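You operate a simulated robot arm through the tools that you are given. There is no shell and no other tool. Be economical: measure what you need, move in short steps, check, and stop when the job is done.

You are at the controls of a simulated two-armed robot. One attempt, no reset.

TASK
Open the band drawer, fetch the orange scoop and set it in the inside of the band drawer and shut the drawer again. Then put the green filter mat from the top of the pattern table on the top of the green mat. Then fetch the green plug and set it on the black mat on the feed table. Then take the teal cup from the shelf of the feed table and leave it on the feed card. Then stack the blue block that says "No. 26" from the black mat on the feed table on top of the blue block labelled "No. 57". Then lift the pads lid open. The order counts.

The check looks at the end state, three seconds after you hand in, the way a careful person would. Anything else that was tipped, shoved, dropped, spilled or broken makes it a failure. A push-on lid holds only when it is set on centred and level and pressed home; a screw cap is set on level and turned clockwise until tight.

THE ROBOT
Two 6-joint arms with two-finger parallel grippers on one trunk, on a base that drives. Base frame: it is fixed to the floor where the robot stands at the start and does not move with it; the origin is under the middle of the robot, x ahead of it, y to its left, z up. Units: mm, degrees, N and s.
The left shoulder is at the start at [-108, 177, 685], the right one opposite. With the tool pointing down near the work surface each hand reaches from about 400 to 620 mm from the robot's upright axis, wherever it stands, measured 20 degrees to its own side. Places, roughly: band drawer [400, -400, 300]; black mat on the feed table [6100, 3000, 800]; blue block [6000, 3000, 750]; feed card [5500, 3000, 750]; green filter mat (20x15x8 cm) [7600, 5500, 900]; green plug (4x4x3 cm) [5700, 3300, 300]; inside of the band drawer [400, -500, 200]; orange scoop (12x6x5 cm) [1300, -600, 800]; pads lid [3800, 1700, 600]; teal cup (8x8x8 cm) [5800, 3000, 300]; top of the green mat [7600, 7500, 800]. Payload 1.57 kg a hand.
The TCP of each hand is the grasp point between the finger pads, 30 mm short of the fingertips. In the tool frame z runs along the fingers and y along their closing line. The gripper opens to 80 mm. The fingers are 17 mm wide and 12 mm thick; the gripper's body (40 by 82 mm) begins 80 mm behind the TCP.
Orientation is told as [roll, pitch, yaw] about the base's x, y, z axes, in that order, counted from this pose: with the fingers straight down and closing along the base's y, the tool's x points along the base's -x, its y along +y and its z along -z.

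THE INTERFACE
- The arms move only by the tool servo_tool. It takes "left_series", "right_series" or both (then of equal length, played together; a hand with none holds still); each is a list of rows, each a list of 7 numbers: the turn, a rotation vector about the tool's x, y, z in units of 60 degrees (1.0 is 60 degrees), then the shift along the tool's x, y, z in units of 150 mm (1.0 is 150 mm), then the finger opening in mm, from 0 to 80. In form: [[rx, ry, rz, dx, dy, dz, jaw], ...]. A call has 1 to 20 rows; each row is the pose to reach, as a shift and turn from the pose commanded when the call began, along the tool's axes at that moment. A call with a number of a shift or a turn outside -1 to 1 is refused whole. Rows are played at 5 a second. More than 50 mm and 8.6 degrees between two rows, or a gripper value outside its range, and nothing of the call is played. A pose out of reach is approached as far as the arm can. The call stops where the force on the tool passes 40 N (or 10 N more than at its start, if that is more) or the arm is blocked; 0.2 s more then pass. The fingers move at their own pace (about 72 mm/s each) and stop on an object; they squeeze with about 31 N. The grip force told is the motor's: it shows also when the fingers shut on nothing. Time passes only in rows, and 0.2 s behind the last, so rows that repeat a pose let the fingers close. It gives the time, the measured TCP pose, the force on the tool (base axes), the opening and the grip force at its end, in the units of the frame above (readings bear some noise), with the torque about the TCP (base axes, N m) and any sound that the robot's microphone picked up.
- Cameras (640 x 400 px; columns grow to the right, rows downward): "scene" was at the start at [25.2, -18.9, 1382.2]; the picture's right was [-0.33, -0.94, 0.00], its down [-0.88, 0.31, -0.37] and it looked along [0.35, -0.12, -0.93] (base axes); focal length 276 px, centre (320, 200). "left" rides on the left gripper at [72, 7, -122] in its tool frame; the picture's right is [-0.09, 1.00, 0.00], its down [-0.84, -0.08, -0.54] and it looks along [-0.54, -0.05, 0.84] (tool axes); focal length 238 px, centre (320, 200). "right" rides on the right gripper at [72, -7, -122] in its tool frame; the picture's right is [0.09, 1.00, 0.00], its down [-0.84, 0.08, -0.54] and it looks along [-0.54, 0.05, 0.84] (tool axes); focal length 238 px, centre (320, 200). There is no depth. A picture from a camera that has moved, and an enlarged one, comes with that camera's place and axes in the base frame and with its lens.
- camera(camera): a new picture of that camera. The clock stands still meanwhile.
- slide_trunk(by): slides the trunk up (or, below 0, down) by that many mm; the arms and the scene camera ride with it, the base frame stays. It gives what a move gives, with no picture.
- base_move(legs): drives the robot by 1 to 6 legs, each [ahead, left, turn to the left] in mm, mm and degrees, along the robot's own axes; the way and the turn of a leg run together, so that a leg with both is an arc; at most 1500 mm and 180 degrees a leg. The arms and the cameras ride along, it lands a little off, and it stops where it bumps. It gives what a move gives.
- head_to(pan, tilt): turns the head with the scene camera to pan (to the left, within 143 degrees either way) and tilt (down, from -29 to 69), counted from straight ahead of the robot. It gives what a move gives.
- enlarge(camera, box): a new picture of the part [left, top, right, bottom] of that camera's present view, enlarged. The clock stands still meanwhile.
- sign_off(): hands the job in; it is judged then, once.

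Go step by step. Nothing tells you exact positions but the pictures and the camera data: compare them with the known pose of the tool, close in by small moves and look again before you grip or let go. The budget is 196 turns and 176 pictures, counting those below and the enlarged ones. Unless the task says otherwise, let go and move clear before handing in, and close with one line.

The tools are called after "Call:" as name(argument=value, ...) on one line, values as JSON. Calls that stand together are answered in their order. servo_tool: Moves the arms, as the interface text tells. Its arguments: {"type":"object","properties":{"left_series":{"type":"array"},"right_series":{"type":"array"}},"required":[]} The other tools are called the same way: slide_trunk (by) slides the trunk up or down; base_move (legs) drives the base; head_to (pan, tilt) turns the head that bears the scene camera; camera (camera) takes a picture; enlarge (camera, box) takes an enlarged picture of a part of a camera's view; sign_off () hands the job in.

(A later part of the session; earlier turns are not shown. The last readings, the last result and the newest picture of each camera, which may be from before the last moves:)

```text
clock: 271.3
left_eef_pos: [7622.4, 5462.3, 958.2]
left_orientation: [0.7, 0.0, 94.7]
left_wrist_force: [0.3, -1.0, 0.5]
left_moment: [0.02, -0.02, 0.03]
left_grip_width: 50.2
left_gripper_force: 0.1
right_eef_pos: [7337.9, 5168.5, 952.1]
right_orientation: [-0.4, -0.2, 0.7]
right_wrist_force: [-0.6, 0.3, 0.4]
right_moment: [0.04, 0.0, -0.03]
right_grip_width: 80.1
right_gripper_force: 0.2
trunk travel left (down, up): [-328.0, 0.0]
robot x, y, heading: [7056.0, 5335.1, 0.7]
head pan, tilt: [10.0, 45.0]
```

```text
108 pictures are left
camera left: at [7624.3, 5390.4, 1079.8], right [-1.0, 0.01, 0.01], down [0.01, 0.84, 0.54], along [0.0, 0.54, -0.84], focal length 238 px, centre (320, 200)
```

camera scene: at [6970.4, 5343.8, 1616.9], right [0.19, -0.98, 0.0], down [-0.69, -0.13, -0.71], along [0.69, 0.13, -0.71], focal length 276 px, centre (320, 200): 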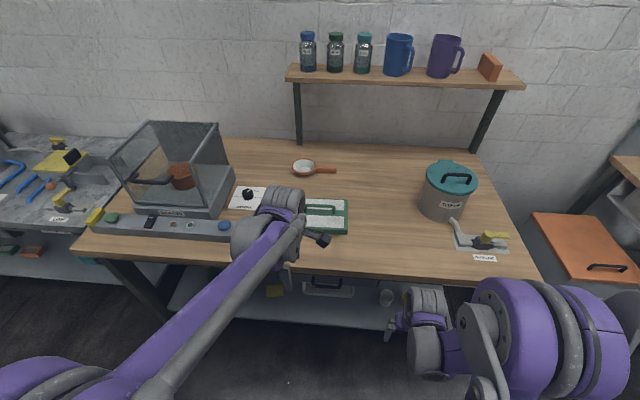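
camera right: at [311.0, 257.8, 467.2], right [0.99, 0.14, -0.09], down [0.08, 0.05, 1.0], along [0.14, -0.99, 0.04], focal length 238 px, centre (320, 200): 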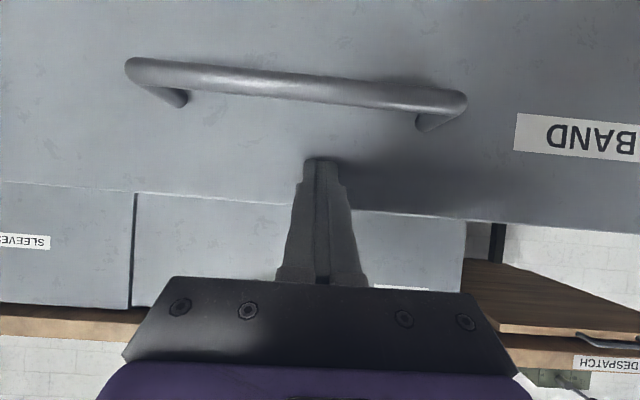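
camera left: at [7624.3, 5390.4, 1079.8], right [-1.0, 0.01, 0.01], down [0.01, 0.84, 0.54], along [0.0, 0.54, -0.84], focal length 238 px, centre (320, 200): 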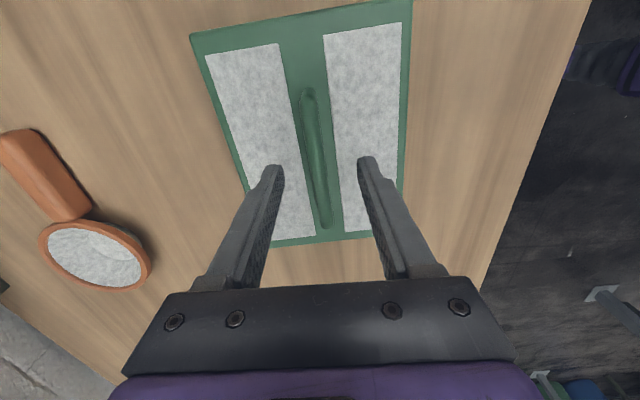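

Call:
servo_tool(left_series=[[0, 0, -0.06, 0, 0, 0.1, 50], [0, 0, -0.11, 0, 0.01, 0.2, 50], [0, 0, -0.11, 0, 0.01, 0.28, 50]])

Call:
camera(camera="left")

```text
clock: 272.1
left_eef_pos: [7620.0, 5462.0, 918.5]
left_orientation: [0.6, -0.1, 101.3]
left_wrist_force: [1.1, 0.9, 19.5]
left_moment: [0.14, -0.59, -0.02]
left_grip_width: 50.7
left_gripper_force: 0.1
right_eef_pos: [7337.7, 5167.4, 953.1]
right_orientation: [-0.2, -0.4, 0.7]
right_wrist_force: [-0.1, 0.1, -0.3]
right_moment: [0.0, 0.0, 0.03]
right_grip_width: 80.1
right_gripper_force: 0.1
trunk travel left (down, up): [-328.0, 0.0]
robot x, y, heading: [7053.5, 5331.6, 1.0]
head pan, tilt: [10.0, 45.0]
```

```text
107 pictures are left
camera left: at [7629.6, 5390.7, 1039.4], right [-0.99, -0.1, 0.01], down [-0.08, 0.84, 0.54], along [-0.06, 0.54, -0.84], focal length 238 px, centre (320, 200)
```

left: 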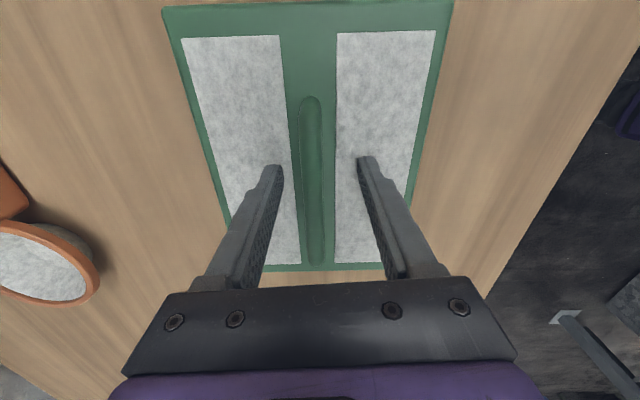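

Call:
servo_tool(left_series=[[0, 0, 0, 0, -0.03, -0.03, 50], [0, 0, 0, 0, -0.03, -0.03, 20], [0, 0, 0, 0, -0.03, -0.03, 0], [0, 0, 0, 0, -0.03, -0.03, 0], [0, 0, 0, 0, -0.03, -0.03, 0]])

Call:
servo_tool(left_series=[[0, 0, 0, 0, 0, -0.05, 0], [0, 0, 0, 0, 0, -0.15, 0], [0, 0, 0, 0, 0, -0.3, 0], [0, 0, 0, 0, 0, -0.5, 0]])

Call:
camera(camera="left")

```text
clock: 273.3
left_eef_pos: [7624.6, 5463.1, 919.6]
left_orientation: [0.8, -0.2, 101.4]
left_wrist_force: [0.2, -0.8, -0.3]
left_moment: [-0.01, -0.04, 0.01]
left_grip_width: 11.4
left_gripper_force: 29.0
right_eef_pos: [7337.9, 5168.8, 951.5]
right_orientation: [-0.3, -0.3, 0.6]
right_wrist_force: [0.0, 0.0, -1.0]
right_moment: [0.03, -0.03, -0.02]
right_grip_width: 80.2
right_gripper_force: 0.1
trunk travel left (down, up): [-328.0, 0.0]
robot x, y, heading: [7053.3, 5330.5, 1.1]
head pan, tilt: [10.0, 45.0]
```

```text
clock: 274.3
left_eef_pos: [7625.2, 5462.1, 994.6]
left_orientation: [0.6, -0.1, 101.3]
left_wrist_force: [0.5, 0.2, -0.7]
left_moment: [0.02, -0.02, -0.02]
left_grip_width: 11.0
left_gripper_force: 28.9
right_eef_pos: [7338.4, 5168.6, 951.2]
right_orientation: [-0.3, -0.5, 0.6]
right_wrist_force: [-0.5, 0.3, 0.9]
right_moment: [-0.04, -0.02, -0.01]
right_grip_width: 80.0
right_gripper_force: 0.1
trunk travel left (down, up): [-328.0, 0.0]
robot x, y, heading: [7052.0, 5332.7, 1.1]
head pan, tilt: [10.0, 45.0]
```

```text
106 pictures are left
camera left: at [7634.9, 5389.9, 1117.0], right [-0.99, -0.1, 0.01], down [-0.08, 0.84, 0.54], along [-0.07, 0.54, -0.84], focal length 238 px, centre (320, 200)
```

left: 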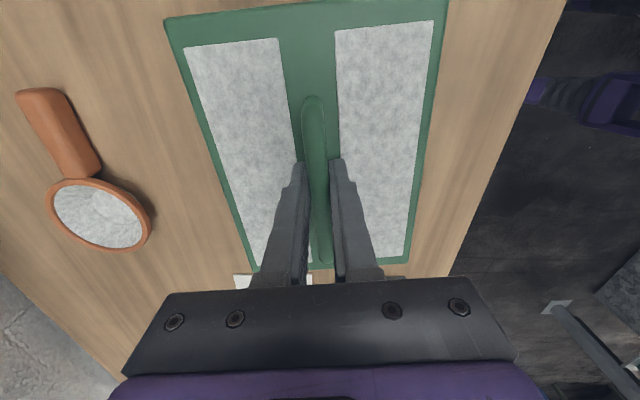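

Call:
base_move(legs=[[-350, 0, 0]])

Call:
head_to(pan=60, tilt=30)

Call:
camera(camera="scene")

```text
clock: 276.6
left_eef_pos: [7281.7, 5454.2, 995.5]
left_orientation: [0.5, 0.0, 101.0]
left_wrist_force: [-0.2, 0.2, -1.2]
left_moment: [0.01, -0.01, -0.01]
left_grip_width: 11.1
left_gripper_force: 28.5
right_eef_pos: [6992.2, 5162.4, 952.4]
right_orientation: [-0.4, -0.3, 0.5]
right_wrist_force: [-0.3, -0.7, 0.5]
right_moment: [-0.04, 0.01, -0.02]
right_grip_width: 80.2
right_gripper_force: 0.0
trunk travel left (down, up): [-328.0, 0.0]
robot x, y, heading: [6708.4, 5325.9, 1.4]
head pan, tilt: [10.0, 45.0]
```

```text
clock: 277.7
left_eef_pos: [7281.3, 5455.0, 995.1]
left_orientation: [0.6, -0.2, 101.0]
left_wrist_force: [0.8, -0.5, -2.1]
left_moment: [-0.04, -0.04, 0.0]
left_grip_width: 11.1
left_gripper_force: 28.7
right_eef_pos: [6992.3, 5161.6, 951.8]
right_orientation: [-0.4, -0.2, 0.6]
right_wrist_force: [-0.6, -0.4, 0.0]
right_moment: [0.03, 0.02, 0.0]
right_grip_width: 80.2
right_gripper_force: 0.0
trunk travel left (down, up): [-328.0, 0.0]
robot x, y, heading: [6710.0, 5326.3, 0.8]
head pan, tilt: [60.0, 30.0]
```

```text
105 pictures are left
camera scene: at [6709.0, 5403.7, 1639.5], right [0.87, -0.49, 0.0], down [-0.24, -0.44, -0.87], along [0.42, 0.76, -0.5], focal length 276 px, centre (320, 200)
```

scene: 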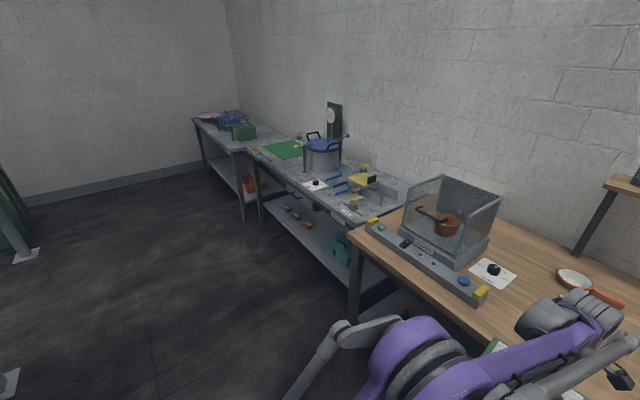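

Call:
base_move(legs=[[-50, 1490, 0], [0, 480, 0]])

Call:
head_to(pan=20, tilt=35)

Call:
camera(camera="scene")

```text
clock: 295.2
left_eef_pos: [7197.6, 7411.4, 994.4]
left_orientation: [0.6, -0.1, 101.1]
left_wrist_force: [-0.4, -0.4, -1.3]
left_moment: [0.01, 0.01, 0.02]
left_grip_width: 11.1
left_gripper_force: 28.8
right_eef_pos: [6909.2, 7117.8, 950.9]
right_orientation: [-0.2, -0.3, 0.6]
right_wrist_force: [-0.6, 0.2, 0.4]
right_moment: [0.01, -0.01, 0.0]
right_grip_width: 80.0
right_gripper_force: 0.0
trunk travel left (down, up): [-328.0, 0.0]
robot x, y, heading: [6626.6, 7279.8, 1.1]
head pan, tilt: [60.0, 30.0]
```

```text
clock: 296.2
left_eef_pos: [7197.2, 7410.2, 995.3]
left_orientation: [0.7, -0.1, 101.1]
left_wrist_force: [-0.2, -0.3, -2.1]
left_moment: [-0.01, -0.01, -0.05]
left_grip_width: 11.0
left_gripper_force: 28.9
right_eef_pos: [6909.3, 7118.3, 952.0]
right_orientation: [-0.3, -0.3, 0.6]
right_wrist_force: [0.5, 0.4, 0.4]
right_moment: [-0.03, 0.01, -0.01]
right_grip_width: 80.0
right_gripper_force: 0.1
trunk travel left (down, up): [-328.0, 0.0]
robot x, y, heading: [6629.5, 7286.3, 0.8]
head pan, tilt: [20.0, 35.0]
```

```text
104 pictures are left
camera scene: at [6664.3, 7311.9, 1631.7], right [0.36, -0.93, 0.0], down [-0.54, -0.21, -0.82], along [0.76, 0.29, -0.57], focal length 276 px, centre (320, 200)
```

scene: 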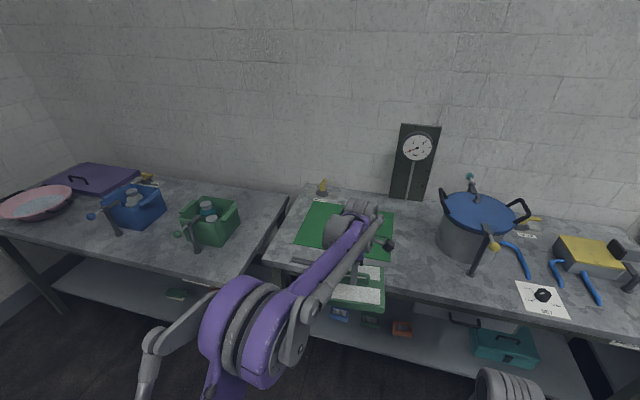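

Call:
base_move(legs=[[0, 115, 0], [335, 0, 0]])

Call:
camera(camera="left")

Call:
camera(camera="scene")

```text
clock: 299.7
left_eef_pos: [7529.8, 7526.6, 994.4]
left_orientation: [0.7, -0.1, 100.9]
left_wrist_force: [0.1, 0.0, -1.6]
left_moment: [0.0, -0.01, 0.0]
left_grip_width: 10.9
left_gripper_force: 28.2
right_eef_pos: [7241.2, 7234.4, 951.9]
right_orientation: [-0.3, -0.3, 0.3]
right_wrist_force: [0.7, 0.3, 0.5]
right_moment: [0.01, 0.03, 0.01]
right_grip_width: 80.2
right_gripper_force: 0.0
trunk travel left (down, up): [-328.0, 0.0]
robot x, y, heading: [6957.0, 7398.5, 0.7]
head pan, tilt: [20.0, 35.0]
```

```text
103 pictures are left
camera left: at [7539.6, 7454.1, 1116.3], right [-1.0, -0.1, 0.01], down [-0.08, 0.84, 0.54], along [-0.06, 0.54, -0.84], focal length 238 px, centre (320, 200)
```

left: 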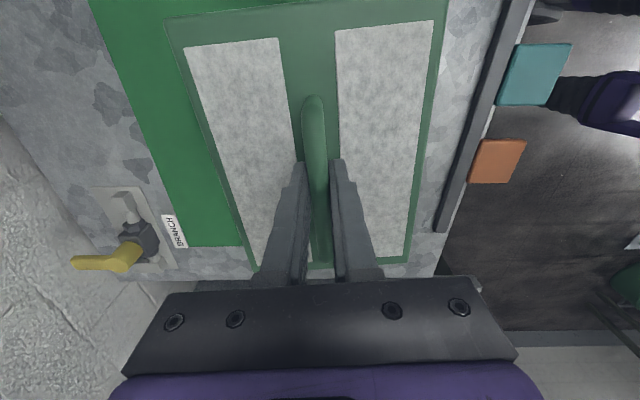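

```text
102 pictures are left
camera scene: at [6996.8, 7429.5, 1631.6], right [0.35, -0.94, 0.0], down [-0.54, -0.2, -0.82], along [0.77, 0.29, -0.57], focal length 276 px, centre (320, 200)
```

scene: 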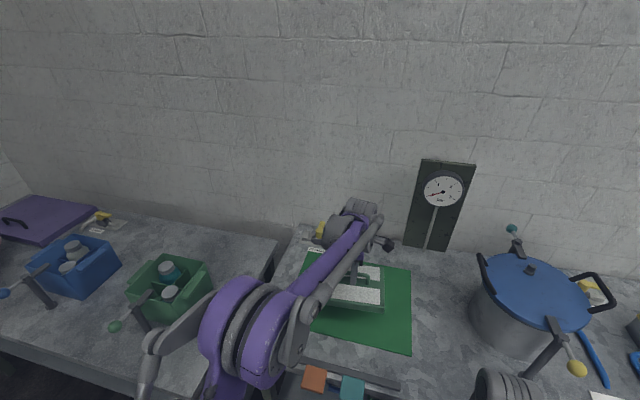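

Call:
servo_tool(left_series=[[0, 0, 0, 0.01, -0.18, 0, 0], [0, 0, 0, 0.017, -0.37, 0, 0], [0, 0, 0, 0.017, -0.37, 0.15, 0], [0, 0, 0, 0.017, -0.37, 0.3, 0]])

Call:
camera(camera="left")

Call:
camera(camera="scene")

```text
clock: 300.7
left_eef_pos: [7584.2, 7532.8, 949.0]
left_orientation: [0.8, -0.1, 101.0]
left_wrist_force: [-0.4, 0.6, -2.3]
left_moment: [-0.02, -0.05, -0.01]
left_grip_width: 11.1
left_gripper_force: 28.5
right_eef_pos: [7242.0, 7235.0, 951.4]
right_orientation: [-0.4, -0.4, 0.3]
right_wrist_force: [-0.8, -0.4, 0.0]
right_moment: [0.03, -0.02, 0.03]
right_grip_width: 80.0
right_gripper_force: 0.0
trunk travel left (down, up): [-328.0, 0.0]
robot x, y, heading: [6960.8, 7398.7, 0.5]
head pan, tilt: [20.0, 35.0]
```

```text
101 pictures are left
camera left: at [7593.7, 7461.2, 1070.6], right [-1.0, -0.1, 0.01], down [-0.08, 0.84, 0.54], along [-0.06, 0.54, -0.84], focal length 238 px, centre (320, 200)
```

left: 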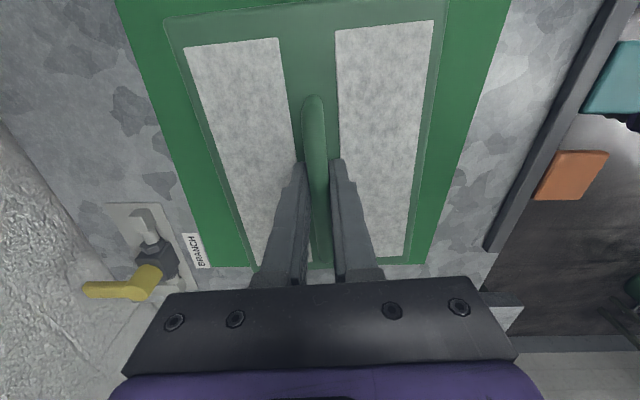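

```text
100 pictures are left
camera scene: at [6997.6, 7429.6, 1631.7], right [0.35, -0.94, 0.0], down [-0.54, -0.2, -0.82], along [0.77, 0.29, -0.57], focal length 276 px, centre (320, 200)
```

scene: 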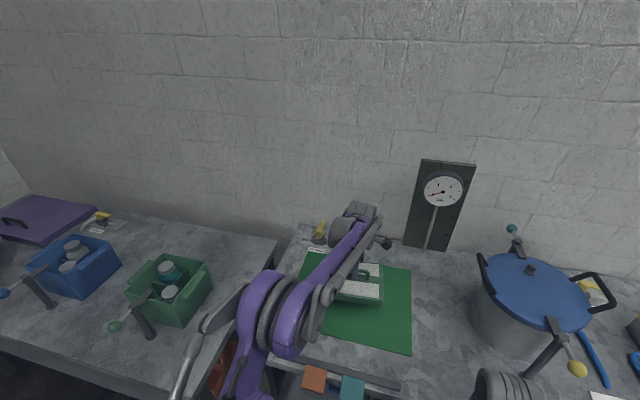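

Call:
servo_tool(left_series=[[0, 0, 0, 0.16, 0.03, 0, 0], [0, 0, 0, 0.16, 0.03, 0.1, 0], [0, 0, 0, 0.16, 0.03, 0.13, 0], [0, 0, 0, 0.16, 0.03, 0.16, 0], [0, 0, 0, 0.16, 0.03, 0.18, 0]])

```text
clock: 301.9
left_eef_pos: [7585.0, 7507.9, 922.5]
left_orientation: [0.8, -0.1, 100.9]
left_wrist_force: [0.1, 0.2, -2.4]
left_moment: [-0.01, 0.0, 0.02]
left_grip_width: 11.1
left_gripper_force: 28.9
right_eef_pos: [7241.2, 7234.4, 951.6]
right_orientation: [-0.4, -0.3, 0.3]
right_wrist_force: [-1.1, 0.8, 0.4]
right_moment: [-0.01, -0.01, -0.01]
right_grip_width: 80.2
right_gripper_force: 0.1
trunk travel left (down, up): [-328.0, 0.0]
robot x, y, heading: [6961.2, 7400.6, 0.9]
head pan, tilt: [20.0, 35.0]
```

Call:
servo_tool(left_series=[[0, 0, 0, 0, 0, 0.04, 0], [0, 0, 0, 0, 0, 0.08, 0], [0, 0, 0, 0, 0, 0.12, 0], [0, 0, 0, 0, 0, 0.16, 0], [0, 0, 0, 0, 0, 0.2, 0], [0, 0, 0, 0, 0, 0.24, 0], [0, 0, 0, 0, 0, 0.28, 0], [0, 0, 0, 0, 0, 0.32, 0]])

Call:
camera(camera="left")

```text
clock: 303.7
left_eef_pos: [7583.6, 7508.8, 881.3]
left_orientation: [0.3, 0.0, 100.9]
left_wrist_force: [5.8, 0.2, 32.3]
left_moment: [0.03, 0.13, -0.13]
left_grip_width: 11.3
left_gripper_force: 28.7
right_eef_pos: [7240.6, 7234.7, 953.0]
right_orientation: [-0.4, -0.4, 0.3]
right_wrist_force: [0.6, 0.7, -0.5]
right_moment: [0.02, 0.02, 0.0]
right_grip_width: 79.8
right_gripper_force: 0.1
trunk travel left (down, up): [-328.0, 0.0]
robot x, y, heading: [6962.6, 7401.1, 0.7]
head pan, tilt: [20.0, 35.0]
stopped in row 8 (left hand): the force on the tool passed its limit at 51 N (the readings are from after the stop); the commanded pose is now the measured one
```

```text
99 pictures are left
camera left: at [7592.7, 7437.9, 1003.2], right [-1.0, -0.1, 0.01], down [-0.08, 0.84, 0.54], along [-0.06, 0.54, -0.84], focal length 238 px, centre (320, 200)
```

left: 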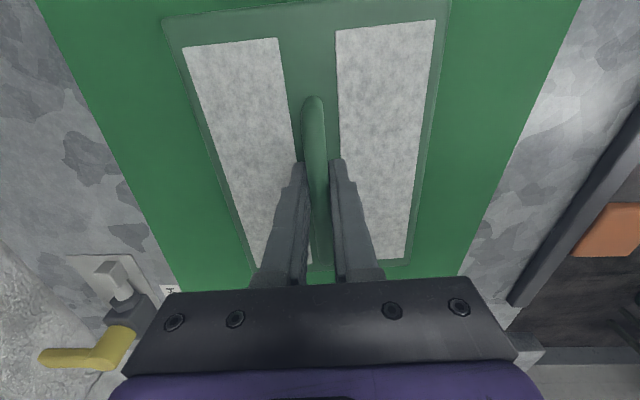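

Call:
servo_tool(left_series=[[0, 0, 0, 0, 0, -0.01, 0], [0, 0, 0, 0, 0, -0.01, 40], [0, 0, 0, 0, 0, -0.01, 50]])

Call:
servo_tool(left_series=[[0, 0, 0, 0, 0, -0.2, 50], [0, 0, 0, 0, 0, -0.5, 50], [0, 0, 0, 0, 0, -0.8, 50], [0, 0, 0, 0, 0, -1, 50]])

Call:
camera(camera="left")

```text
clock: 304.5
left_eef_pos: [7580.7, 7509.6, 883.1]
left_orientation: [0.4, -0.1, 100.9]
left_wrist_force: [-17.8, -3.2, 29.5]
left_moment: [0.05, -0.1, 0.06]
left_grip_width: 33.7
left_gripper_force: 0.0
right_eef_pos: [7237.5, 7234.1, 951.9]
right_orientation: [-0.4, -0.4, 0.3]
right_wrist_force: [-0.1, 0.4, 0.8]
right_moment: [0.04, -0.02, 0.01]
right_grip_width: 80.3
right_gripper_force: 0.0
trunk travel left (down, up): [-328.0, 0.0]
robot x, y, heading: [6958.3, 7401.6, 0.9]
head pan, tilt: [20.0, 35.0]
```

```text
clock: 305.5
left_eef_pos: [7587.5, 7509.8, 1032.3]
left_orientation: [0.4, 0.0, 100.8]
left_wrist_force: [0.2, 0.0, -1.1]
left_moment: [0.06, -0.02, 0.01]
left_grip_width: 49.9
left_gripper_force: 0.0
right_eef_pos: [7242.1, 7233.3, 952.5]
right_orientation: [-0.3, -0.4, 0.3]
right_wrist_force: [-0.4, -0.5, -0.9]
right_moment: [-0.02, 0.02, -0.02]
right_grip_width: 79.9
right_gripper_force: 0.1
trunk travel left (down, up): [-328.0, 0.0]
robot x, y, heading: [6960.9, 7396.7, 0.7]
head pan, tilt: [20.0, 35.0]
```

```text
98 pictures are left
camera left: at [7596.1, 7437.0, 1152.6], right [-1.0, -0.1, 0.01], down [-0.08, 0.84, 0.54], along [-0.06, 0.54, -0.84], focal length 238 px, centre (320, 200)
```

left: 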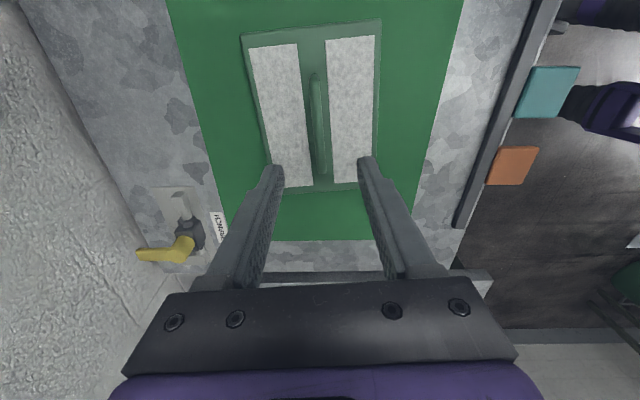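

Call:
base_move(legs=[[-350, 0, 0], [0, 0, -90], [1500, 0, 0], [1450, 0, 0]])

Call:
head_to(pan=-20, tilt=30)

Call:
camera(camera="scene")

```text
clock: 325.4
left_eef_pos: [6782.7, 3818.9, 1031.3]
left_orientation: [0.6, -0.2, 11.3]
left_wrist_force: [0.1, 0.4, 0.4]
left_moment: [0.02, -0.04, 0.03]
left_grip_width: 50.0
left_gripper_force: 0.0
right_eef_pos: [6505.6, 4162.7, 951.3]
right_orientation: [-0.2, -0.3, -89.2]
right_wrist_force: [0.0, 0.2, -0.6]
right_moment: [-0.01, -0.01, 0.0]
right_grip_width: 80.0
right_gripper_force: 0.1
trunk travel left (down, up): [-328.0, 0.0]
robot x, y, heading: [6669.4, 4443.2, -89.2]
head pan, tilt: [20.0, 35.0]
```

```text
clock: 326.5
left_eef_pos: [6782.5, 3818.2, 1031.7]
left_orientation: [0.6, 0.0, 11.3]
left_wrist_force: [0.1, 0.6, 0.2]
left_moment: [0.01, -0.01, -0.03]
left_grip_width: 50.0
left_gripper_force: 0.0
right_eef_pos: [6506.8, 4162.4, 952.0]
right_orientation: [-0.3, -0.3, -89.2]
right_wrist_force: [-0.2, 1.1, -1.0]
right_moment: [0.0, -0.01, -0.02]
right_grip_width: 80.3
right_gripper_force: 0.0
trunk travel left (down, up): [-328.0, 0.0]
robot x, y, heading: [6666.1, 4444.8, -88.8]
head pan, tilt: [-20.0, 30.0]
```

```text
97 pictures are left
camera scene: at [6637.8, 4403.3, 1639.5], right [-0.95, 0.32, 0.0], down [0.16, 0.47, -0.87], along [-0.28, -0.82, -0.5], focal length 276 px, centre (320, 200)
```

scene: 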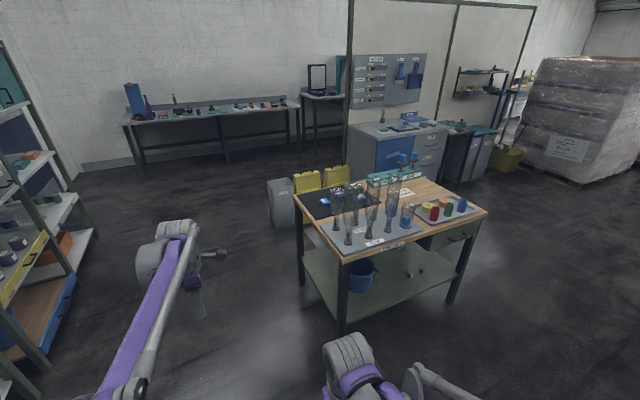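

Call:
enlarge(camera="scene", box=[280, 160, 500, 340])

```text
2.22 times, centred on (390, 250) of scene
camera zoom: at [6637.8, 4403.3, 1639.5], right [-0.95, 0.32, 0.0], down [0.16, 0.47, -0.87], along [-0.28, -0.82, -0.5], focal length 614 px, centre (164, 89)
```

zoom: 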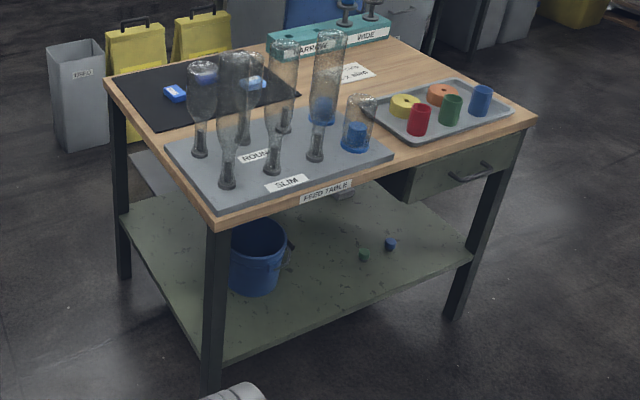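

Call:
servo_tool(left_series=[[0, 0, 0.1, 0, 0.3, 0, 60], [0, 0, 0.2, 0, 0.6, 0, 80], [0, 0, 0.3, 0, 0.9, 0, 80], [0, 0, 0.4, 0, 1, 0, 80]], right_series=[[0, -0.13, 0, -0.2, 0, 0, 70], [0, -0.26, 0, -0.4, 0, 0, 60], [0, -0.39, 0, -0.6, 0, 0, 60], [0, -0.52, 0, -0.8, 0, 0, 60]])

Call:
servo_tool(left_series=[[0, 0, 0.14, 0, 0, 0, 80], [0, 0, 0.28, 0, 0, 0, 80], [0, 0, 0.42, 0, 0, 0, 80], [0, 0, 0.56, 0, 0, 0, 80], [0, 0, 0.7, 0, 0, 0, 80], [0, 0, 0.84, 0, 0, 0, 80], [0, 0, 0.98, 0, 0, 0, 80]])

Call:
servo_tool(left_series=[[0, 0, 0.1, 0.3, 0, 0, 80], [0, 0, 0.2, 0.6, 0, 0, 80], [0, 0, 0.28, 0.8, 0, 0, 80], [0, 0, 0.28, 0.8, 0, 0, 80]], right_series=[[0, -0.13, 0, -0.1, 0, 0.1, 60], [0, -0.26, 0, -0.2, 0, 0.2, 60], [0, -0.39, 0, -0.3, 0, 0.3, 60], [0, -0.47, 0, -0.4, 0, 0.4, 60]])

Call:
base_move(legs=[[0, -910, 5]])

Call:
camera(camera="scene")

```text
clock: 327.5
left_eef_pos: [6753.0, 3966.7, 1031.3]
left_orientation: [0.7, 0.2, -12.9]
left_wrist_force: [-0.5, 0.3, 0.7]
left_moment: [0.0, -0.01, -0.03]
left_grip_width: 79.9
left_gripper_force: 0.1
right_eef_pos: [6507.3, 4041.2, 954.1]
right_orientation: [-0.4, -31.6, -89.2]
right_wrist_force: [-0.5, 0.1, 0.6]
right_moment: [0.01, -0.01, -0.02]
right_grip_width: 60.1
right_gripper_force: 0.0
trunk travel left (down, up): [-328.0, 0.0]
robot x, y, heading: [6669.4, 4447.0, -88.9]
head pan, tilt: [-20.0, 30.0]
```

```text
clock: 329.1
left_eef_pos: [6755.3, 3965.8, 1032.1]
left_orientation: [0.1, 0.5, -71.6]
left_wrist_force: [-0.2, 0.6, 1.0]
left_moment: [0.02, 0.02, -0.01]
left_grip_width: 79.8
left_gripper_force: 0.0
right_eef_pos: [6507.4, 4042.0, 953.5]
right_orientation: [-0.4, -31.5, -89.2]
right_wrist_force: [0.4, -0.4, -0.5]
right_moment: [0.01, -0.02, 0.0]
right_grip_width: 59.9
right_gripper_force: 0.1
trunk travel left (down, up): [-328.0, 0.0]
robot x, y, heading: [6671.5, 4448.0, -88.9]
head pan, tilt: [-20.0, 30.0]
```

```text
clock: 330.1
left_eef_pos: [6713.5, 4077.7, 1034.5]
left_orientation: [0.0, 0.6, -88.4]
left_wrist_force: [0.0, 0.3, -0.4]
left_moment: [0.03, -0.01, 0.03]
left_grip_width: 80.2
left_gripper_force: 0.0
right_eef_pos: [6508.2, 3958.7, 933.6]
right_orientation: [-0.8, -59.7, -88.7]
right_wrist_force: [-0.7, -0.5, 0.1]
right_moment: [0.03, -0.04, 0.0]
right_grip_width: 60.0
right_gripper_force: 0.0
trunk travel left (down, up): [-328.0, 0.0]
robot x, y, heading: [6669.0, 4445.1, -89.0]
head pan, tilt: [-20.0, 30.0]
```

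```text
clock: 338.4
left_eef_pos: [5836.6, 4029.0, 1033.6]
left_orientation: [0.0, 0.6, -83.7]
left_wrist_force: [-0.9, -0.4, -0.1]
left_moment: [-0.03, 0.0, 0.02]
left_grip_width: 79.7
left_gripper_force: 0.0
right_eef_pos: [5641.0, 3894.5, 932.1]
right_orientation: [-0.7, -59.7, -84.0]
right_wrist_force: [-0.4, -0.1, 0.1]
right_moment: [-0.02, 0.0, -0.02]
right_grip_width: 59.7
right_gripper_force: 0.0
trunk travel left (down, up): [-328.0, 0.0]
robot x, y, heading: [5758.4, 4392.8, -84.0]
head pan, tilt: [-20.0, 30.0]
```

```text
95 pictures are left
camera scene: at [5732.6, 4346.4, 1639.5], right [-0.97, 0.25, 0.0], down [0.12, 0.48, -0.87], along [-0.21, -0.84, -0.5], focal length 276 px, centre (320, 200)
```

scene: 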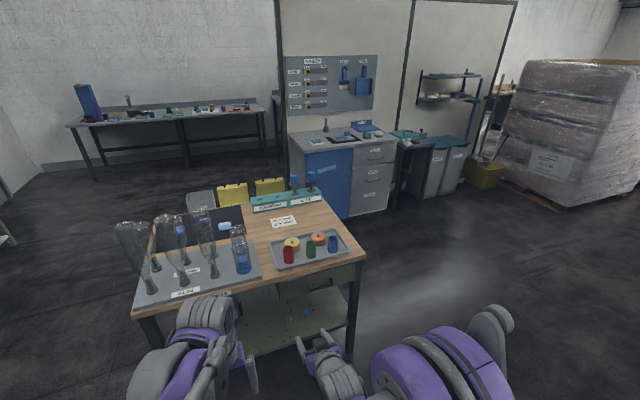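

Call:
slide_trunk(by=-327)

Call:
head_to(pan=-8, tilt=40)

Call:
camera(camera="scene")

Call:
camera(camera="right")

```text
clock: 341.7
left_eef_pos: [5836.3, 4027.7, 707.8]
left_orientation: [0.1, 0.5, -83.6]
left_wrist_force: [-0.2, 0.0, 0.5]
left_moment: [0.0, 0.0, 0.03]
left_grip_width: 79.9
left_gripper_force: 0.0
right_eef_pos: [5641.0, 3893.8, 606.5]
right_orientation: [-0.7, -59.7, -84.0]
right_wrist_force: [-0.3, 0.3, -0.1]
right_moment: [-0.01, -0.01, -0.02]
right_grip_width: 60.2
right_gripper_force: 0.0
trunk travel left (down, up): [-1.0, 327.0]
robot x, y, heading: [5761.7, 4387.0, -84.3]
head pan, tilt: [-20.0, 30.0]
```

```text
clock: 342.4
left_eef_pos: [5836.5, 4028.2, 708.1]
left_orientation: [0.1, 0.6, -83.6]
left_wrist_force: [0.2, 0.5, 0.3]
left_moment: [-0.02, -0.03, 0.01]
left_grip_width: 79.8
left_gripper_force: 0.1
right_eef_pos: [5640.4, 3892.9, 605.7]
right_orientation: [-0.6, -59.6, -84.0]
right_wrist_force: [0.6, -0.3, -1.1]
right_moment: [0.0, -0.04, -0.01]
right_grip_width: 60.0
right_gripper_force: 0.1
trunk travel left (down, up): [-1.0, 327.0]
robot x, y, heading: [5758.3, 4388.5, -84.1]
head pan, tilt: [-8.0, 40.0]
```

```text
94 pictures are left
camera scene: at [5756.9, 4296.5, 1291.6], right [-1.0, 0.04, 0.0], down [0.03, 0.64, -0.77], along [-0.03, -0.77, -0.64], focal length 276 px, centre (320, 200)
```

scene: 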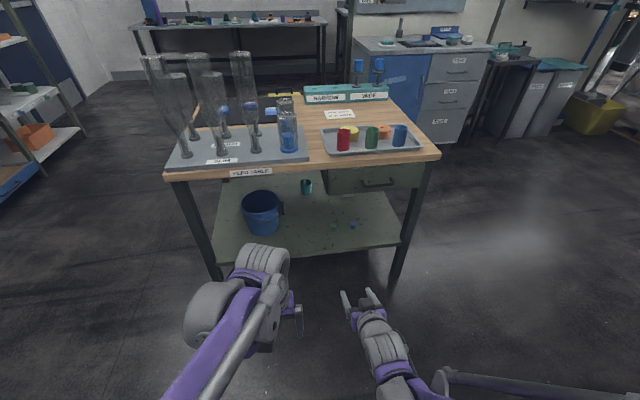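

```text
93 pictures are left
camera right: at [5620.1, 4034.6, 605.5], right [0.99, 0.14, -0.09], down [0.08, 0.05, 1.0], along [0.14, -0.99, 0.04], focal length 238 px, centre (320, 200)
```

right: 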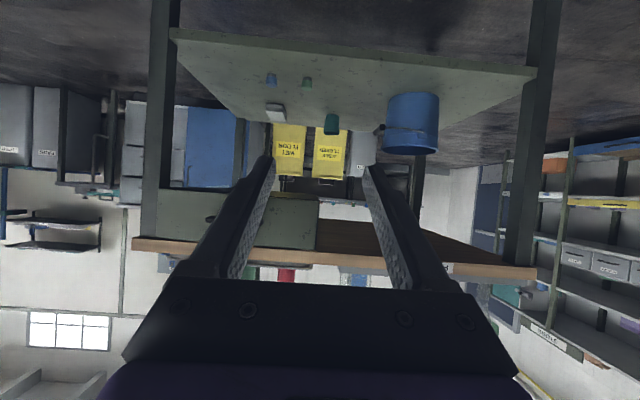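

Call:
servo_tool(right_series=[[0, 0, 0, 0.05, 0, 0.25, 60], [0, 0, 0, 0.15, 0, 0.5, 60], [0, 0, 0, 0.35, 0, 0.65, 60], [0, 0, 0, 0.53, 0, 0.81, 60]])

Call:
servo_tool(right_series=[[0, 0, 0, 0.13, 0, 0.2, 60], [0, 0, 0, 0.26, 0, 0.4, 60], [0, 0, 0, 0.39, 0, 0.6, 60], [0, 0, 0, 0.53, 0, 0.81, 60]])

Call:
camera(camera="right")

```text
clock: 343.4
left_eef_pos: [5836.7, 4029.8, 707.4]
left_orientation: [0.0, 0.6, -83.7]
left_wrist_force: [0.2, -0.3, -0.5]
left_moment: [0.02, 0.01, 0.02]
left_grip_width: 80.0
left_gripper_force: 0.1
right_eef_pos: [5646.0, 3827.8, 473.3]
right_orientation: [-0.8, -59.7, -84.0]
right_wrist_force: [0.1, -0.4, -0.2]
right_moment: [-0.01, 0.0, 0.03]
right_grip_width: 59.8
right_gripper_force: 0.0
trunk travel left (down, up): [-1.0, 327.0]
robot x, y, heading: [5756.1, 4391.7, -83.9]
head pan, tilt: [-8.0, 40.0]
```

```text
clock: 344.4
left_eef_pos: [5835.9, 4029.3, 708.4]
left_orientation: [0.1, 0.7, -83.6]
left_wrist_force: [0.4, -0.4, 0.4]
left_moment: [-0.01, 0.03, -0.03]
left_grip_width: 80.2
left_gripper_force: 0.0
right_eef_pos: [5650.9, 3762.3, 345.9]
right_orientation: [-0.6, -59.7, -84.1]
right_wrist_force: [0.7, 0.0, 0.1]
right_moment: [0.06, -0.02, 0.02]
right_grip_width: 60.0
right_gripper_force: 0.0
trunk travel left (down, up): [-1.0, 327.0]
robot x, y, heading: [5758.8, 4391.2, -84.3]
head pan, tilt: [-8.0, 40.0]
```

```text
92 pictures are left
camera right: at [5629.8, 3903.4, 346.2], right [0.99, 0.14, -0.09], down [0.08, 0.05, 1.0], along [0.14, -0.99, 0.04], focal length 238 px, centre (320, 200)
```

right: 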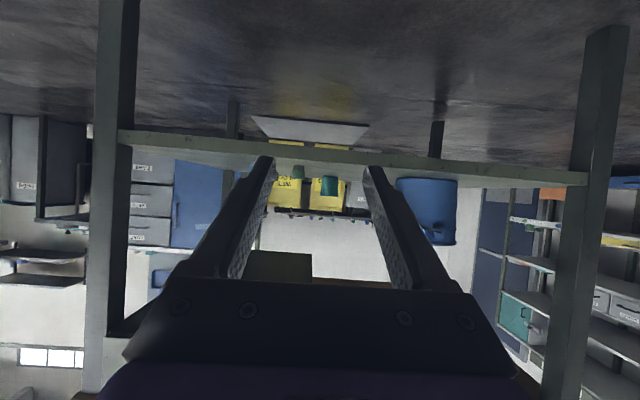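

Call:
base_move(legs=[[0, -42, 0], [300, 0, 0]])

Call:
camera(camera="right")

Call:
camera(camera="scene")

```text
clock: 347.1
left_eef_pos: [5824.2, 3729.2, 707.8]
left_orientation: [0.0, 0.6, -83.6]
left_wrist_force: [-0.4, 0.2, -0.2]
left_moment: [-0.01, 0.06, -0.01]
left_grip_width: 79.9
left_gripper_force: 0.1
right_eef_pos: [5638.1, 3462.5, 346.8]
right_orientation: [-0.7, -59.6, -84.0]
right_wrist_force: [-0.3, -0.3, -0.4]
right_moment: [-0.01, -0.03, -0.02]
right_grip_width: 60.1
right_gripper_force: 0.2
trunk travel left (down, up): [-1.0, 327.0]
robot x, y, heading: [5749.0, 4091.3, -84.4]
head pan, tilt: [-8.0, 40.0]
```

```text
91 pictures are left
camera right: at [5617.9, 3603.8, 346.6], right [0.99, 0.14, -0.09], down [0.08, 0.05, 1.0], along [0.14, -0.99, 0.04], focal length 238 px, centre (320, 200)
```

right: 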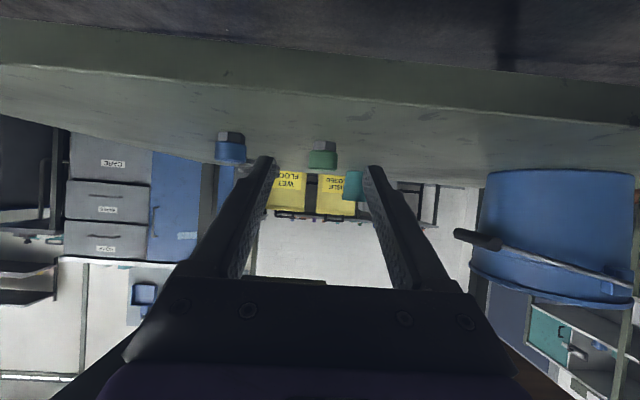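

```text
90 pictures are left
camera scene: at [5745.2, 3996.2, 1291.6], right [-1.0, 0.04, 0.0], down [0.03, 0.64, -0.77], along [-0.03, -0.77, -0.64], focal length 276 px, centre (320, 200)
```

scene: 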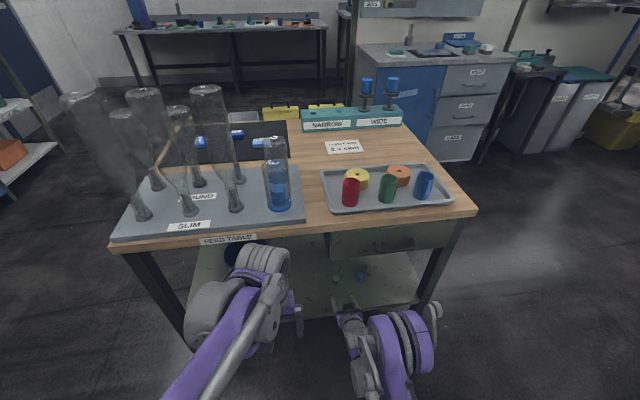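

Call:
base_move(legs=[[75, 0, 0]])

Call:
camera(camera="right")

```text
clock: 348.1
left_eef_pos: [5830.0, 3655.5, 707.6]
left_orientation: [-0.1, 0.6, -83.6]
left_wrist_force: [-0.3, 0.0, -0.9]
left_moment: [0.0, -0.01, 0.0]
left_grip_width: 79.7
left_gripper_force: 0.0
right_eef_pos: [5645.7, 3389.1, 345.8]
right_orientation: [-0.7, -59.7, -84.1]
right_wrist_force: [1.0, 0.4, -0.1]
right_moment: [-0.02, -0.03, 0.0]
right_grip_width: 59.9
right_gripper_force: 0.1
trunk travel left (down, up): [-1.0, 327.0]
robot x, y, heading: [5754.6, 4016.7, -84.3]
head pan, tilt: [-8.0, 40.0]
```

```text
89 pictures are left
camera right: at [5625.3, 3530.3, 346.5], right [0.99, 0.14, -0.09], down [0.08, 0.05, 1.0], along [0.14, -0.99, 0.04], focal length 238 px, centre (320, 200)
```

right: 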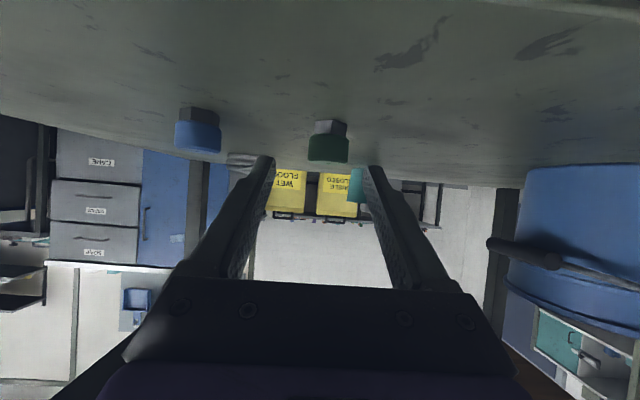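

Call:
servo_tool(right_series=[[0, 0, 0, 0.03, 0.01, 0.07, 60], [0, 0, 0, 0.05, 0.02, 0.14, 60], [0, 0, 0, 0.056, 0.02, 0.21, 60]])

Call:
camera(camera="right")

```text
clock: 348.9
left_eef_pos: [5832.7, 3655.8, 707.9]
left_orientation: [0.0, 0.6, -83.6]
left_wrist_force: [-0.5, -0.3, 0.2]
left_moment: [0.02, 0.01, -0.01]
left_grip_width: 80.4
left_gripper_force: 0.0
right_eef_pos: [5649.7, 3365.8, 323.4]
right_orientation: [-0.8, -59.7, -84.0]
right_wrist_force: [0.2, -0.6, 0.3]
right_moment: [-0.01, 0.02, 0.03]
right_grip_width: 60.1
right_gripper_force: 0.1
trunk travel left (down, up): [-1.0, 327.0]
robot x, y, heading: [5755.8, 4015.8, -84.3]
head pan, tilt: [-8.0, 40.0]
```

```text
88 pictures are left
camera right: at [5630.4, 3507.5, 323.2], right [0.99, 0.14, -0.09], down [0.08, 0.05, 1.0], along [0.14, -0.99, 0.04], focal length 238 px, centre (320, 200)
```

right: 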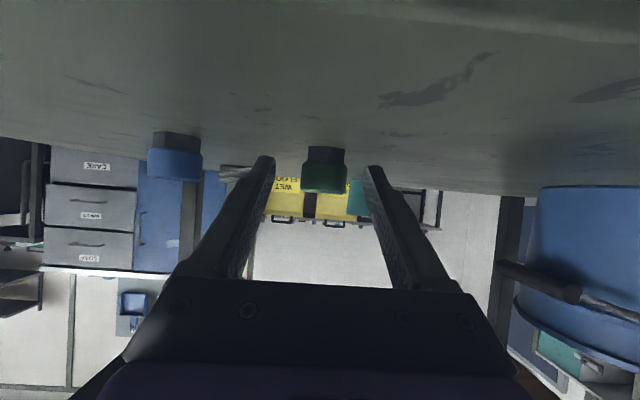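

Call:
servo_tool(right_series=[[0, 0, 0, 0, 0, 0, 40], [0, 0, 0, 0, 0, 0, 20], [0, 0, 0, 0, 0, 0, 10], [0, 0, 0, 0, 0, 0, 10]])

Call:
servo_tool(right_series=[[0, 0, 0, -0.06, 0, -0.035, 10], [0, 0, 0, -0.12, 0, -0.07, 10], [0, 0, 0, -0.17, 0, -0.1, 10]])

Call:
camera(camera="right")

```text
clock: 349.9
left_eef_pos: [5832.3, 3655.6, 707.5]
left_orientation: [-0.1, 0.6, -83.7]
left_wrist_force: [0.1, -1.0, 0.2]
left_moment: [0.0, -0.01, -0.03]
left_grip_width: 80.1
left_gripper_force: 0.1
right_eef_pos: [5650.9, 3365.8, 324.4]
right_orientation: [-0.6, -59.7, -84.0]
right_wrist_force: [-1.2, -0.3, -0.5]
right_moment: [0.03, 0.0, 0.01]
right_grip_width: 29.1
right_gripper_force: 31.1
trunk travel left (down, up): [-1.0, 327.0]
robot x, y, heading: [5757.0, 4017.9, -84.4]
head pan, tilt: [-8.0, 40.0]
```

```text
clock: 350.7
left_eef_pos: [5831.4, 3655.1, 708.7]
left_orientation: [0.0, 0.6, -83.6]
left_wrist_force: [0.1, 0.3, -0.7]
left_moment: [0.0, -0.01, -0.01]
left_grip_width: 80.0
left_gripper_force: 0.1
right_eef_pos: [5649.9, 3367.3, 353.1]
right_orientation: [-0.7, -59.6, -83.9]
right_wrist_force: [-0.2, 0.6, 0.4]
right_moment: [0.03, -0.01, 0.02]
right_grip_width: 29.2
right_gripper_force: 30.9
trunk travel left (down, up): [-1.0, 327.0]
robot x, y, heading: [5756.1, 4018.7, -84.1]
head pan, tilt: [-8.0, 40.0]
```

```text
87 pictures are left
camera right: at [5630.2, 3508.0, 352.6], right [0.99, 0.14, -0.09], down [0.08, 0.05, 1.0], along [0.14, -0.99, 0.04], focal length 238 px, centre (320, 200)
```

right: 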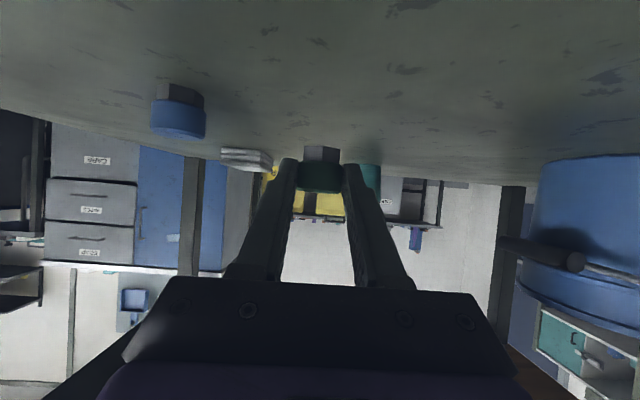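

Call:
base_move(legs=[[-350, 0, 0], [0, 1250, 0]])

Call:
slide_trunk(by=327)

Call:
base_move(legs=[[1480, 0, 0], [0, 0, -90]])

Call:
head_to(pan=0, tilt=35)

Call:
camera(camera="scene")

```text
clock: 363.8
left_eef_pos: [7046.8, 4123.9, 707.8]
left_orientation: [-0.1, 0.6, -83.9]
left_wrist_force: [0.1, -0.4, 0.1]
left_moment: [0.01, -0.02, 0.0]
left_grip_width: 80.0
left_gripper_force: 0.0
right_eef_pos: [6864.4, 3835.9, 353.2]
right_orientation: [-0.7, -59.6, -84.3]
right_wrist_force: [0.3, -0.1, -0.2]
right_moment: [0.02, 0.01, -0.02]
right_grip_width: 29.2
right_gripper_force: 30.9
trunk travel left (down, up): [-1.0, 327.0]
robot x, y, heading: [6974.7, 4485.6, -84.7]
head pan, tilt: [-8.0, 40.0]
```

```text
clock: 367.1
left_eef_pos: [7046.3, 4124.5, 1035.1]
left_orientation: [0.0, 0.5, -84.0]
left_wrist_force: [0.3, 1.2, 0.5]
left_moment: [-0.03, -0.04, 0.0]
left_grip_width: 79.9
left_gripper_force: 0.1
right_eef_pos: [6867.0, 3808.8, 701.5]
right_orientation: [-0.7, -61.6, -84.4]
right_wrist_force: [-0.3, 0.4, -0.2]
right_moment: [0.0, 0.03, -0.03]
right_grip_width: 29.2
right_gripper_force: 31.0
trunk travel left (down, up): [-328.0, 0.0]
robot x, y, heading: [6970.6, 4487.2, -84.9]
head pan, tilt: [-8.0, 40.0]
```

```text
clock: 378.2
left_eef_pos: [6770.1, 2954.9, 1034.9]
left_orientation: [0.1, 0.6, -173.9]
left_wrist_force: [1.1, 0.1, -0.4]
left_moment: [0.02, -0.01, 0.0]
left_grip_width: 79.8
left_gripper_force: 0.0
right_eef_pos: [6454.9, 3133.9, 702.4]
right_orientation: [-0.7, -61.7, -174.2]
right_wrist_force: [-0.5, -0.5, 0.0]
right_moment: [0.01, -0.02, 0.0]
right_grip_width: 29.0
right_gripper_force: 31.2
trunk travel left (down, up): [-328.0, 0.0]
robot x, y, heading: [7134.0, 3025.4, -174.2]
head pan, tilt: [-8.0, 40.0]
```

```text
clock: 378.9
left_eef_pos: [6770.8, 2952.5, 1035.9]
left_orientation: [0.1, 0.6, -173.9]
left_wrist_force: [0.5, -0.9, 0.4]
left_moment: [0.0, 0.02, 0.01]
left_grip_width: 80.3
left_gripper_force: 0.0
right_eef_pos: [6455.2, 3134.6, 701.8]
right_orientation: [-0.6, -61.7, -174.2]
right_wrist_force: [0.3, 0.3, 0.7]
right_moment: [0.01, -0.01, -0.01]
right_grip_width: 29.1
right_gripper_force: 31.0
trunk travel left (down, up): [-328.0, 0.0]
robot x, y, heading: [7132.1, 3028.6, -174.7]
head pan, tilt: [0.0, 35.0]
```

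```text
86 pictures are left
camera scene: at [7087.4, 3023.9, 1631.7], right [-0.1, 1.0, 0.0], down [0.57, 0.05, -0.82], along [-0.82, -0.08, -0.57], focal length 276 px, centre (320, 200)
```

scene: 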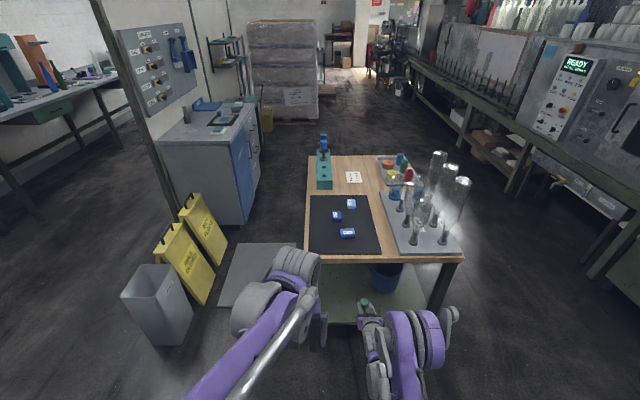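

Call:
enlarge(camera="scene", box=[290, 140, 480, 270])

```text
3.08 times, centred on (385, 205) of scene
camera zoom: at [7087.4, 3023.9, 1631.7], right [-0.1, 1.0, 0.0], down [0.57, 0.05, -0.82], along [-0.82, -0.08, -0.57], focal length 850 px, centre (120, 185)
```

zoom: 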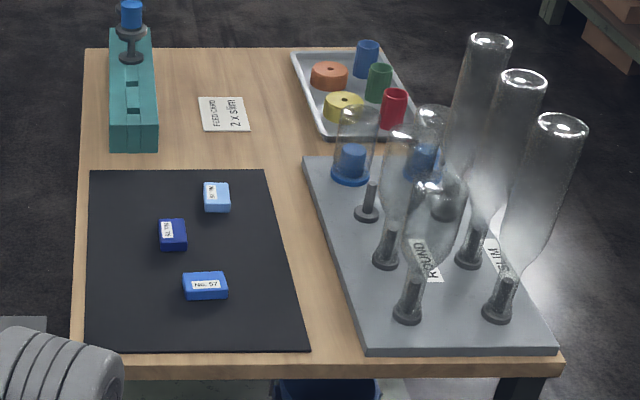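

Call:
servo_tool(right_series=[[0, 0, 0, -0.18, 0, -0.1, 10], [0, 0.01, 0, -0.36, 0, -0.2, 10], [0, 0.035, 0, -0.53, 0, -0.285, 10]])

Call:
servo_tool(right_series=[[0, 0, 0, -0.18, 0, -0.1, 10], [0, 0, 0, -0.36, 0, -0.2, 10], [0, 0, 0, -0.53, 0, -0.3, 10], [0, 0, 0, -0.6, 0, -0.35, 10]])

Call:
base_move(legs=[[0, 165, 0], [180, 0, 0]])

Call:
camera(camera="right")

Call:
camera(camera="scene")

```text
clock: 379.7
left_eef_pos: [6771.1, 2953.1, 1035.7]
left_orientation: [0.0, 0.5, -173.9]
left_wrist_force: [0.1, 0.9, 0.0]
left_moment: [0.0, 0.0, -0.01]
left_grip_width: 80.1
left_gripper_force: 0.1
right_eef_pos: [6455.7, 3134.4, 793.5]
right_orientation: [-0.6, -59.5, -174.3]
right_wrist_force: [0.1, 0.9, -0.9]
right_moment: [0.0, -0.01, -0.01]
right_grip_width: 29.2
right_gripper_force: 31.2
trunk travel left (down, up): [-328.0, 0.0]
robot x, y, heading: [7132.5, 3029.5, -174.5]
head pan, tilt: [0.0, 35.0]
```

```text
clock: 380.7
left_eef_pos: [6770.1, 2955.2, 1034.2]
left_orientation: [0.0, 0.6, -173.9]
left_wrist_force: [0.6, -1.1, 0.0]
left_moment: [0.01, -0.03, -0.02]
left_grip_width: 80.2
left_gripper_force: 0.2
right_eef_pos: [6453.7, 3131.8, 898.4]
right_orientation: [-0.7, -59.4, -174.3]
right_wrist_force: [-0.3, -0.8, -0.2]
right_moment: [-0.04, -0.06, 0.0]
right_grip_width: 29.3
right_gripper_force: 30.9
trunk travel left (down, up): [-328.0, 0.0]
robot x, y, heading: [7133.4, 3028.8, -174.3]
head pan, tilt: [0.0, 35.0]
```

```text
clock: 383.9
left_eef_pos: [6606.0, 2769.8, 1034.0]
left_orientation: [-0.1, 0.6, -173.5]
left_wrist_force: [0.4, 0.0, 0.0]
left_moment: [0.0, 0.03, -0.02]
left_grip_width: 79.9
left_gripper_force: 0.1
right_eef_pos: [6289.4, 2946.5, 895.8]
right_orientation: [-0.7, -59.5, -174.0]
right_wrist_force: [0.1, -0.1, 1.0]
right_moment: [-0.01, -0.02, -0.01]
right_grip_width: 29.3
right_gripper_force: 31.4
trunk travel left (down, up): [-328.0, 0.0]
robot x, y, heading: [6967.2, 2845.6, -174.3]
head pan, tilt: [0.0, 35.0]
```

```text
84 pictures are left
camera right: at [6429.3, 2967.5, 896.1], right [0.14, -0.99, -0.09], down [0.05, -0.08, 1.0], along [-0.99, -0.15, 0.04], focal length 238 px, centre (320, 200)
```

right: 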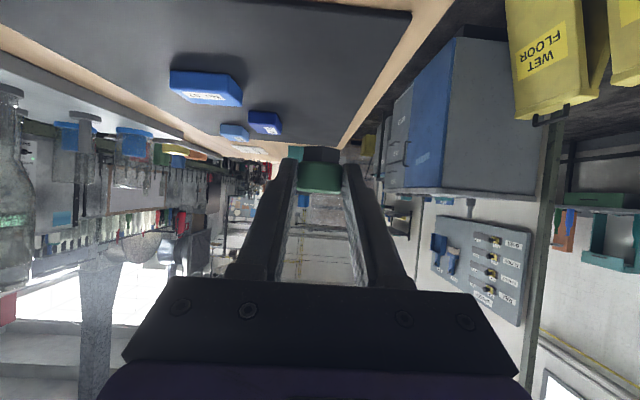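

```text
83 pictures are left
camera scene: at [6922.1, 2841.8, 1631.5], right [-0.1, 0.99, 0.0], down [0.57, 0.06, -0.82], along [-0.82, -0.08, -0.57], focal length 276 px, centre (320, 200)
```

scene: 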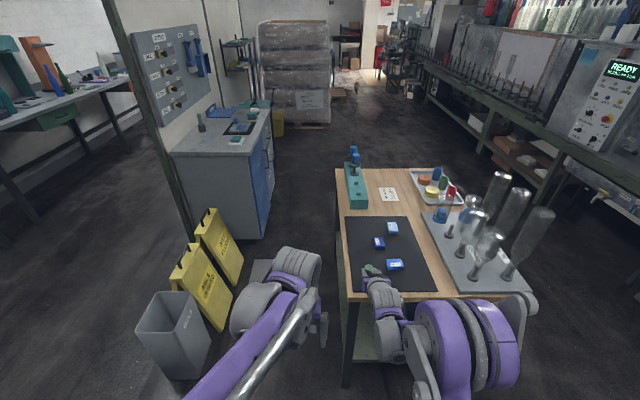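

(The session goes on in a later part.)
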